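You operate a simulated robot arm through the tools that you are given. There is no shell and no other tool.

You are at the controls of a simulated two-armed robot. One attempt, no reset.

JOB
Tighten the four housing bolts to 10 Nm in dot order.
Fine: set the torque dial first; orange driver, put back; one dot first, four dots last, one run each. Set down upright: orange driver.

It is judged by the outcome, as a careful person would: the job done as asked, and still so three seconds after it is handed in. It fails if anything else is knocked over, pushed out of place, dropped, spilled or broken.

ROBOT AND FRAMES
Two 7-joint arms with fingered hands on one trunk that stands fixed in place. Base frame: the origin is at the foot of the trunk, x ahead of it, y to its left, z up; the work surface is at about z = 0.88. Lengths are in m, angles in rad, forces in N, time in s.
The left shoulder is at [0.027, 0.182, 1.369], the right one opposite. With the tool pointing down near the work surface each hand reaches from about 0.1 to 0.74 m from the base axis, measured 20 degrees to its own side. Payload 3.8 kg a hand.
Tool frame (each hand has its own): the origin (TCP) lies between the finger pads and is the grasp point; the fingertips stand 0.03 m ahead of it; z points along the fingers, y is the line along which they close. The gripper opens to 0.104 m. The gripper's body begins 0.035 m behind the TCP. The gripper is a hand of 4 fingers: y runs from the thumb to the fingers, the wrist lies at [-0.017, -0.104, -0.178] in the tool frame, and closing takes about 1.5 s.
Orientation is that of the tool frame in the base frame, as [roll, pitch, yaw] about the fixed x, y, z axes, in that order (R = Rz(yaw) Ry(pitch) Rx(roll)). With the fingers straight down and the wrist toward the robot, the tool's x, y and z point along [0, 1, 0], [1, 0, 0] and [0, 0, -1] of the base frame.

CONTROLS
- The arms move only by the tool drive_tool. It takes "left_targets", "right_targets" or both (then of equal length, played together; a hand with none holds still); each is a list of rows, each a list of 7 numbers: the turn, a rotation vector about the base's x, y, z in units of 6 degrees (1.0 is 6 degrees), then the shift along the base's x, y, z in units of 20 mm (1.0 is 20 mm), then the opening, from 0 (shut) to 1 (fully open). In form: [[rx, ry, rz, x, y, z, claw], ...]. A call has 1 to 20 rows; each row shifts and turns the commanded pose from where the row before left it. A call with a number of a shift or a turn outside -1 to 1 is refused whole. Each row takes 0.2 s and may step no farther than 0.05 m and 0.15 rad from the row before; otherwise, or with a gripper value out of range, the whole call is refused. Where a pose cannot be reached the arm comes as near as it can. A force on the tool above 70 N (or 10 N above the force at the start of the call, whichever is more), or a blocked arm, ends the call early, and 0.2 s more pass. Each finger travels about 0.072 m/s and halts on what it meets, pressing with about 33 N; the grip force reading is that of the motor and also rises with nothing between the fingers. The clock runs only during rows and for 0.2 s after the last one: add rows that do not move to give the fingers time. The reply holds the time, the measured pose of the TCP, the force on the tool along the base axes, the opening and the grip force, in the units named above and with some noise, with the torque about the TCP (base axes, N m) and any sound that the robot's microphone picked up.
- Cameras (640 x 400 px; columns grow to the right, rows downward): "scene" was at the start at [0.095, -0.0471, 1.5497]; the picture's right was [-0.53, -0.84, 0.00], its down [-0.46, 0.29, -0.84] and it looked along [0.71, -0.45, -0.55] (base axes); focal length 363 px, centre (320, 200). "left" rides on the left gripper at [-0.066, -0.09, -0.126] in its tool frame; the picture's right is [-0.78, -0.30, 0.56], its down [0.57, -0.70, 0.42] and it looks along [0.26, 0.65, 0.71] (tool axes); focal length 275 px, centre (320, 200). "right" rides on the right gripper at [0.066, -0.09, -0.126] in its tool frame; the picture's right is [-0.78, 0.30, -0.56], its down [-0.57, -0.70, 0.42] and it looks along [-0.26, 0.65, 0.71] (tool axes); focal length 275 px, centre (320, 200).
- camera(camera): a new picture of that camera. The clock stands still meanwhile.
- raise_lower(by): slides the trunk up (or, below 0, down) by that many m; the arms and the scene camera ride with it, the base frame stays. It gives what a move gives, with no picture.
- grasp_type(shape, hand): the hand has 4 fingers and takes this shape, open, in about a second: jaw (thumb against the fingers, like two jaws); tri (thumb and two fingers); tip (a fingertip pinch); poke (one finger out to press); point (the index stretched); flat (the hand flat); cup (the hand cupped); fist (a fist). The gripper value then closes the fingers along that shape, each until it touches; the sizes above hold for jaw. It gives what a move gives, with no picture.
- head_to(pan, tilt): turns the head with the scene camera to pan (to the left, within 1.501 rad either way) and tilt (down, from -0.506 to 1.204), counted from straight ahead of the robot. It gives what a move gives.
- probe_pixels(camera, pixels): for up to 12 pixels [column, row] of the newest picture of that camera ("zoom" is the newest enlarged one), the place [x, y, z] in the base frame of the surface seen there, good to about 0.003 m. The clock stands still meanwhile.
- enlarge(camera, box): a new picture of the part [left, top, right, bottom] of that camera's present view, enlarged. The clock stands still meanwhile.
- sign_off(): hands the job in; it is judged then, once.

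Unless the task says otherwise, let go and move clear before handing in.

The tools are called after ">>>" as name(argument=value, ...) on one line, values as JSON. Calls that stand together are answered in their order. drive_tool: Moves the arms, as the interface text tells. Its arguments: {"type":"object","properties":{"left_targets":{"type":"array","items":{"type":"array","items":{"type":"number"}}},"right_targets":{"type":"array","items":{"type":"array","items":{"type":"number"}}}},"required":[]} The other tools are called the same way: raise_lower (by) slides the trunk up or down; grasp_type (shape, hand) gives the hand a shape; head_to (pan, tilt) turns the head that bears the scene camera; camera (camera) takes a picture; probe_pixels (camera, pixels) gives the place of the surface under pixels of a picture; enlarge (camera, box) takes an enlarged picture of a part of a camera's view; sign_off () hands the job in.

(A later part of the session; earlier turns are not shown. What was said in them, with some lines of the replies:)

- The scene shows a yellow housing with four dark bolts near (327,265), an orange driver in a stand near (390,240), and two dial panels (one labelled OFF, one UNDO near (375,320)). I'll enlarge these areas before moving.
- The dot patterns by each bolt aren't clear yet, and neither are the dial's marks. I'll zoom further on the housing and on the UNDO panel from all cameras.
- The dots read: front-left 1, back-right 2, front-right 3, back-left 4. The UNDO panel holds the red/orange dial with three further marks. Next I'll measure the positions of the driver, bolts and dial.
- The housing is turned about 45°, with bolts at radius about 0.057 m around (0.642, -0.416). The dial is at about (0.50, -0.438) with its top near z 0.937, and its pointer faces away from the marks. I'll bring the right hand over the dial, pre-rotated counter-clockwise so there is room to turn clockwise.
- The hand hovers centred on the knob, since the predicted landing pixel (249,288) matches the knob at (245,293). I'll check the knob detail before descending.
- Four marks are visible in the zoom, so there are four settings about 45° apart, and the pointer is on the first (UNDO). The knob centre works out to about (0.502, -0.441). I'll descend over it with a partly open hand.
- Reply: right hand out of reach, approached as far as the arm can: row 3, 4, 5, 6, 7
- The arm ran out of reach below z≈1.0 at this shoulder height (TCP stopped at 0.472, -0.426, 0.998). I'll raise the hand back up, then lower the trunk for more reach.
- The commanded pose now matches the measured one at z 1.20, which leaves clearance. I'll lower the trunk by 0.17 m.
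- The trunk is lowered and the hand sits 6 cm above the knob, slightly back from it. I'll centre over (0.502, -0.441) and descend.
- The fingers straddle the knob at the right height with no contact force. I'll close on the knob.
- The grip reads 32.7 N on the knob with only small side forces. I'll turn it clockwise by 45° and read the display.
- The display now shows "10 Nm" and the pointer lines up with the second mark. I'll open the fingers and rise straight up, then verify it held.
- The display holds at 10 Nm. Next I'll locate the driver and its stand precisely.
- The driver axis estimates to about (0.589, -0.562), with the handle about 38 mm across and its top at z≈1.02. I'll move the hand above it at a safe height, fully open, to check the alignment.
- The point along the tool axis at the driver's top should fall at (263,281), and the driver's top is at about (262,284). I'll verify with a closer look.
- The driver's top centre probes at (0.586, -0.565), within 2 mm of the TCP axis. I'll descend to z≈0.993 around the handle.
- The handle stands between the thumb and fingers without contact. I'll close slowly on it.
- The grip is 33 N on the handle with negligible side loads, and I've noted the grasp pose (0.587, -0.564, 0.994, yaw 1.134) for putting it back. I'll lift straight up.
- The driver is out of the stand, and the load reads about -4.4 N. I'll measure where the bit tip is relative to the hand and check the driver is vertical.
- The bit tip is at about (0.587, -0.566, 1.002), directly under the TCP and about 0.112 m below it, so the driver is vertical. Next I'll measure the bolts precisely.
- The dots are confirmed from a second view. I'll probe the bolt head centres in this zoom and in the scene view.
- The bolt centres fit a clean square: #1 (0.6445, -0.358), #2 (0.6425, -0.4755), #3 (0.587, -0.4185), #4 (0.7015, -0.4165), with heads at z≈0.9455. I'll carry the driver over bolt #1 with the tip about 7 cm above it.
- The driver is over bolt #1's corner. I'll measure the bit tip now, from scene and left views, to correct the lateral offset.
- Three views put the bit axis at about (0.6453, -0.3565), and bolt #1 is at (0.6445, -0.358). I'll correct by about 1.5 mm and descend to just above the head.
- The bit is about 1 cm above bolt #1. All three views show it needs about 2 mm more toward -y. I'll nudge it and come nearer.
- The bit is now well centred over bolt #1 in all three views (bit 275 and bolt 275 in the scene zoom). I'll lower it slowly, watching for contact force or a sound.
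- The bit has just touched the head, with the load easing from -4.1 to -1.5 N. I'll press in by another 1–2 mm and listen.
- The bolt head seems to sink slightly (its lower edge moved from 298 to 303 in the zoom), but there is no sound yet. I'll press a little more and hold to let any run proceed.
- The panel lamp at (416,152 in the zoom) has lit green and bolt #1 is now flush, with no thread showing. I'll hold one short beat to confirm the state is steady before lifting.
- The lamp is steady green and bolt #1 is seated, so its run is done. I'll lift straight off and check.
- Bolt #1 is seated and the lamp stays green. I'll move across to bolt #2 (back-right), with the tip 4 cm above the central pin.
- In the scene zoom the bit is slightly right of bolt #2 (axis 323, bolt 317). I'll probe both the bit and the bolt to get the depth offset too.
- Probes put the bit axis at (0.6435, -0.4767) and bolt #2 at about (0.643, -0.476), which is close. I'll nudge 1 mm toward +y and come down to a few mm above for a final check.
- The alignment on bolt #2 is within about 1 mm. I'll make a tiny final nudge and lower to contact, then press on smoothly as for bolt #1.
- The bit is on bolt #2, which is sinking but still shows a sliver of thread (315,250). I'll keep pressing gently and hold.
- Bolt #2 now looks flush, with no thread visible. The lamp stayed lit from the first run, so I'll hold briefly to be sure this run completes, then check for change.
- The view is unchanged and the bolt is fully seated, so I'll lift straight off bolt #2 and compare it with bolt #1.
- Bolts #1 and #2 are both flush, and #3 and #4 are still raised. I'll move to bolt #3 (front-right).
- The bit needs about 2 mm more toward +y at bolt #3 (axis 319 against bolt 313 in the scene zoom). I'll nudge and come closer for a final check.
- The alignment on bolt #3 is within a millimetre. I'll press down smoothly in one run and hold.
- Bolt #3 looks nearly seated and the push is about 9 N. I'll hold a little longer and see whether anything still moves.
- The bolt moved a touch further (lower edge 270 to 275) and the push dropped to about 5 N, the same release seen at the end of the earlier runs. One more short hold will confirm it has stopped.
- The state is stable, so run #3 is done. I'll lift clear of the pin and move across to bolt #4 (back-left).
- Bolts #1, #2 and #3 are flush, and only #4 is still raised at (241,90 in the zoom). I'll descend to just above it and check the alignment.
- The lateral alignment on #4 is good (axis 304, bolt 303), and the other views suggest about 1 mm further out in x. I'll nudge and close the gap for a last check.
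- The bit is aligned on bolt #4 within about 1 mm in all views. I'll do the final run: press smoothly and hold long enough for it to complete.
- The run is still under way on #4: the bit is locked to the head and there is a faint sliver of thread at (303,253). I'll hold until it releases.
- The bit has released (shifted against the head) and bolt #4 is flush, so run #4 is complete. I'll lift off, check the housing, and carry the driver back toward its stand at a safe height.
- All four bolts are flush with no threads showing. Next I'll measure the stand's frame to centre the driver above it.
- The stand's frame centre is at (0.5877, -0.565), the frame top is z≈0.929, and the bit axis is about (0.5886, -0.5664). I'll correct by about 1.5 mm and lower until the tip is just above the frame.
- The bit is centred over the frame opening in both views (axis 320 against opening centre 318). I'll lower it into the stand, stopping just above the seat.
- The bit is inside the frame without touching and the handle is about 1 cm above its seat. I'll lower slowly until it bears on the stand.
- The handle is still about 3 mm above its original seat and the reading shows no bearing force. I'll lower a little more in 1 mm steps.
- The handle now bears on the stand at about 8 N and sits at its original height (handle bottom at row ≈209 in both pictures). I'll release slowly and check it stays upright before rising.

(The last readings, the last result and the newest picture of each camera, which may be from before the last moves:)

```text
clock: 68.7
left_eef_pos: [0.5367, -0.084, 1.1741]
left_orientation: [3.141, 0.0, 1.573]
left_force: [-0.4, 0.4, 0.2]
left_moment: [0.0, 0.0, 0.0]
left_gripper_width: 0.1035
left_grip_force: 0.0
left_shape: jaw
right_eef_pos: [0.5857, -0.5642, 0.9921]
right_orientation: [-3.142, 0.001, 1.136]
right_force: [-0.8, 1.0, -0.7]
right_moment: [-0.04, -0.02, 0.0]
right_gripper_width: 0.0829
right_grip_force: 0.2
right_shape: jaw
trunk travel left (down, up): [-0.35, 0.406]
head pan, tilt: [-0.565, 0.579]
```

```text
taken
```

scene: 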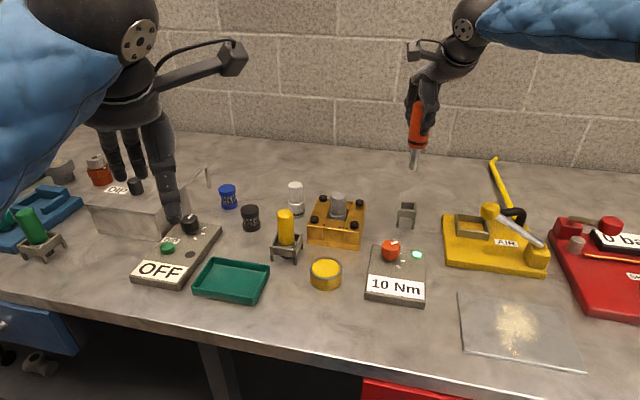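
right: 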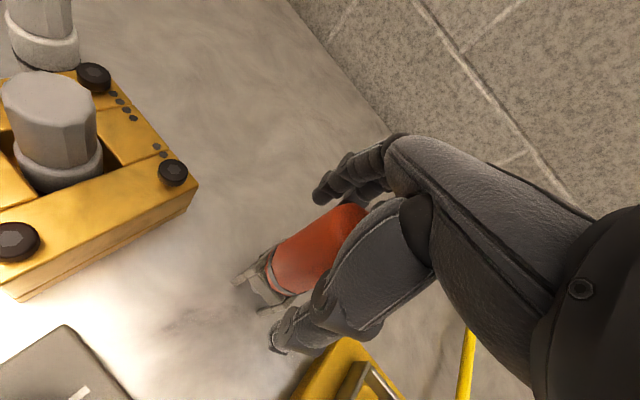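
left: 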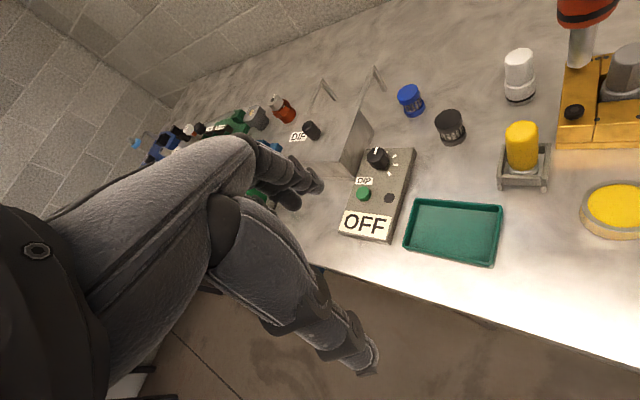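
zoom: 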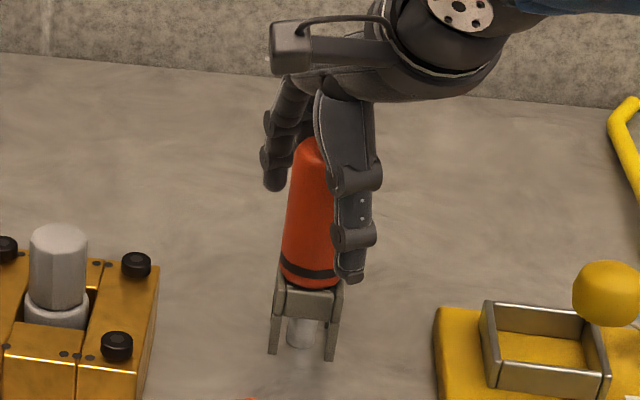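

The driver stands upright in its holder with the fingers clear on both sides. I'll rise straight up, then back away.

>>> drive_tool(right_targets=[[0, 0, 0, 0, 0, 0.4, 0.8], [0, 0, 0, 0, 0, 0.8, 0.8], [0, 0, 0, 0, 0, 0.9, 0.8], [0, 0, 0, 0, 0, 0.9, 0.8], [0, 0, 0, 0, 0, 0.9, 0.8], [0, 0, 0, 0, 0, 0.9, 0.8], [0, 0, 0, 0, 0, 0.9, 0.8], [0, 0, 0, 0, 0, 0.9, 0.8], [0, 0, 0, 0, 0, 0.9, 0.8], [0, 0, 0, -0.9, 0.3, 0.3, 0.8], [0, 0, 0, -0.9, 0.3, 0.3, 0.8], [0, 0, 0, -0.9, 0.3, 0, 0.8], [0, 0, 0, -0.9, 0.3, 0, 0.8], [0, 0, 0, -0.9, 0.3, 0, 0.8], [0, 0, 0, -0.9, 0.3, 0, 0.8], [0, 0, 0, 0, 0, 0, 0.8]])

>>> camera(camera="scene")

>>> enlarge(camera="scene", box=[300, 160, 440, 310])

>>> camera(camera="right")

```text
clock: 72.1
left_eef_pos: [0.5345, -0.0842, 1.1734]
left_orientation: [3.141, -0.001, 1.573]
left_force: [-1.0, 0.1, 0.0]
left_moment: [0.01, 0.0, 0.03]
left_gripper_width: 0.1035
left_grip_force: 0.1
left_shape: jaw
right_eef_pos: [0.479, -0.5272, 1.1523]
right_orientation: [3.14, -0.001, 1.135]
right_force: [-0.7, -0.9, 0.7]
right_moment: [0.02, 0.01, -0.02]
right_gripper_width: 0.083
right_grip_force: 0.1
right_shape: jaw
trunk travel left (down, up): [-0.35, 0.406]
head pan, tilt: [-0.565, 0.579]
```

```text
taken
```

scene: 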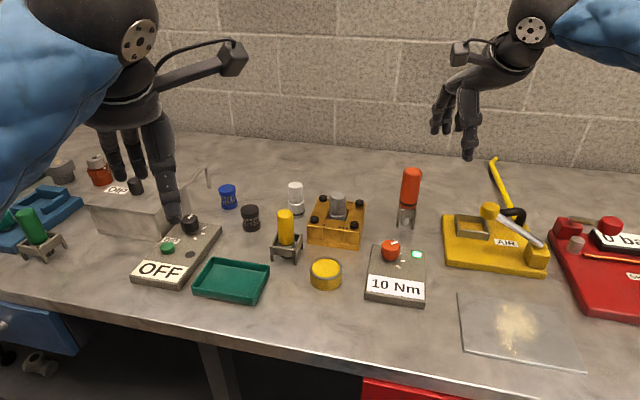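

```text
2.67 times, centred on (370, 235) of scene
```

zoom: 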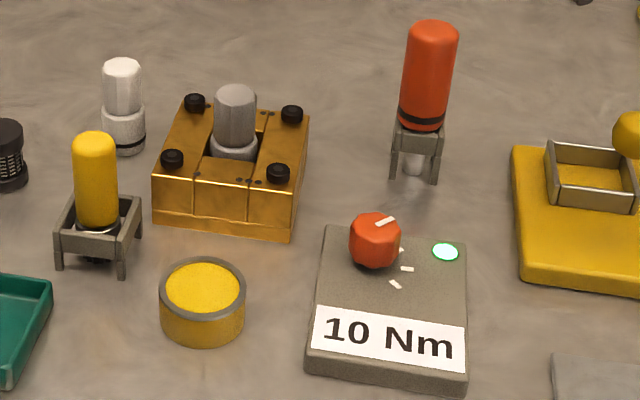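

```text
taken
```

right: 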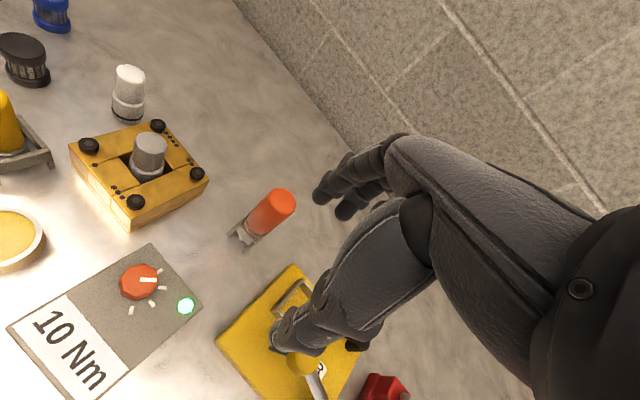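

The driver stands upright, the display reads 10 Nm with the lamp green, and the hand is clear. As a last check before handing in, I'll compare the four bolt head heights.

>>> enlarge(camera="scene", box=[300, 180, 375, 255])

>>> probe_pixels(camera="scene", pixels=[[314.4, 217.8], [322.9, 197], [359.6, 201.4], [354.4, 223.2], [411, 169], [411, 190]])

>>> enlarge(camera="right", box=[60, 100, 220, 250])

>>> enlarge(camera="scene", box=[380, 160, 440, 235])

```text
5.33 times, centred on (338, 218) of scene
```

zoom: 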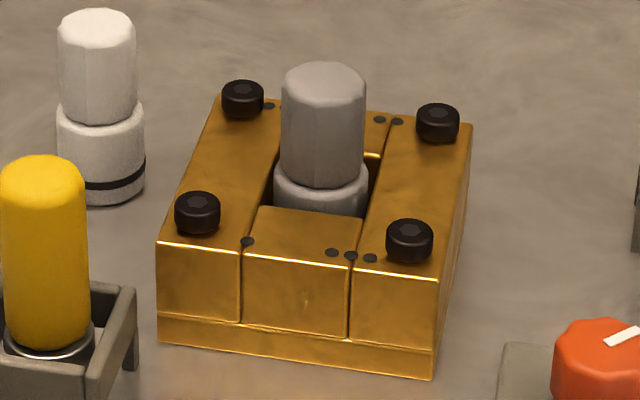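

```text
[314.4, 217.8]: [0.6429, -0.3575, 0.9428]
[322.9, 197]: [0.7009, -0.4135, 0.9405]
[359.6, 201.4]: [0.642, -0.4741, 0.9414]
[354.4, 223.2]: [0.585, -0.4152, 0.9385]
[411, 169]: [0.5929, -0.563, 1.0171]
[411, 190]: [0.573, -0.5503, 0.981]
```

```text
2.67 times, centred on (140, 175) of right
```

zoom: 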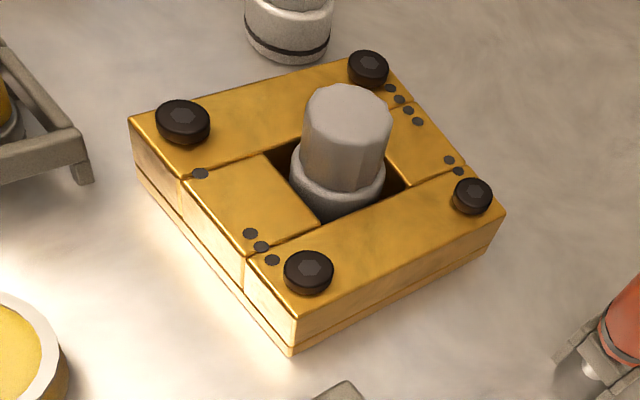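

```text
5.33 times, centred on (410, 198) of scene
```

zoom: 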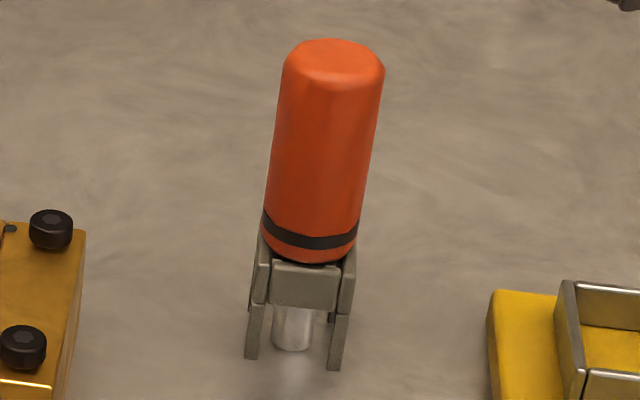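

All four heads sit flush at z≈0.94, down from 0.9455 before tightening. The dial reads 10 Nm with the lamp green, and the orange driver is upright in its stand exactly as it began. Both hands are clear, so I'm handing in.

>>> sign_off()

```text
The job is handed in.
```

The four housing bolts have been tightened with the torque dial set to 10 Nm first, and the job is handed in. The result hasn't come back to me.

- **Order:** I ran one dot (front-left), two dots (back-right), three dots (front-right), then four dots (back-left), one run each.
- **Evidence of tightness:** All four heads now sit flush with no thread showing. The panel lamp lit green on the first run and stayed lit, so it doesn't confirm runs two to four. For those I went by the bolt going flush and the bit shifting on the head, as it did at the end of the first run.
- **Driver:** The orange driver is back in its stand, upright and at its original height.
- **Surroundings:** I saw nothing knocked over or dropped. The housing looked shifted by less than 1 mm from the pressing.
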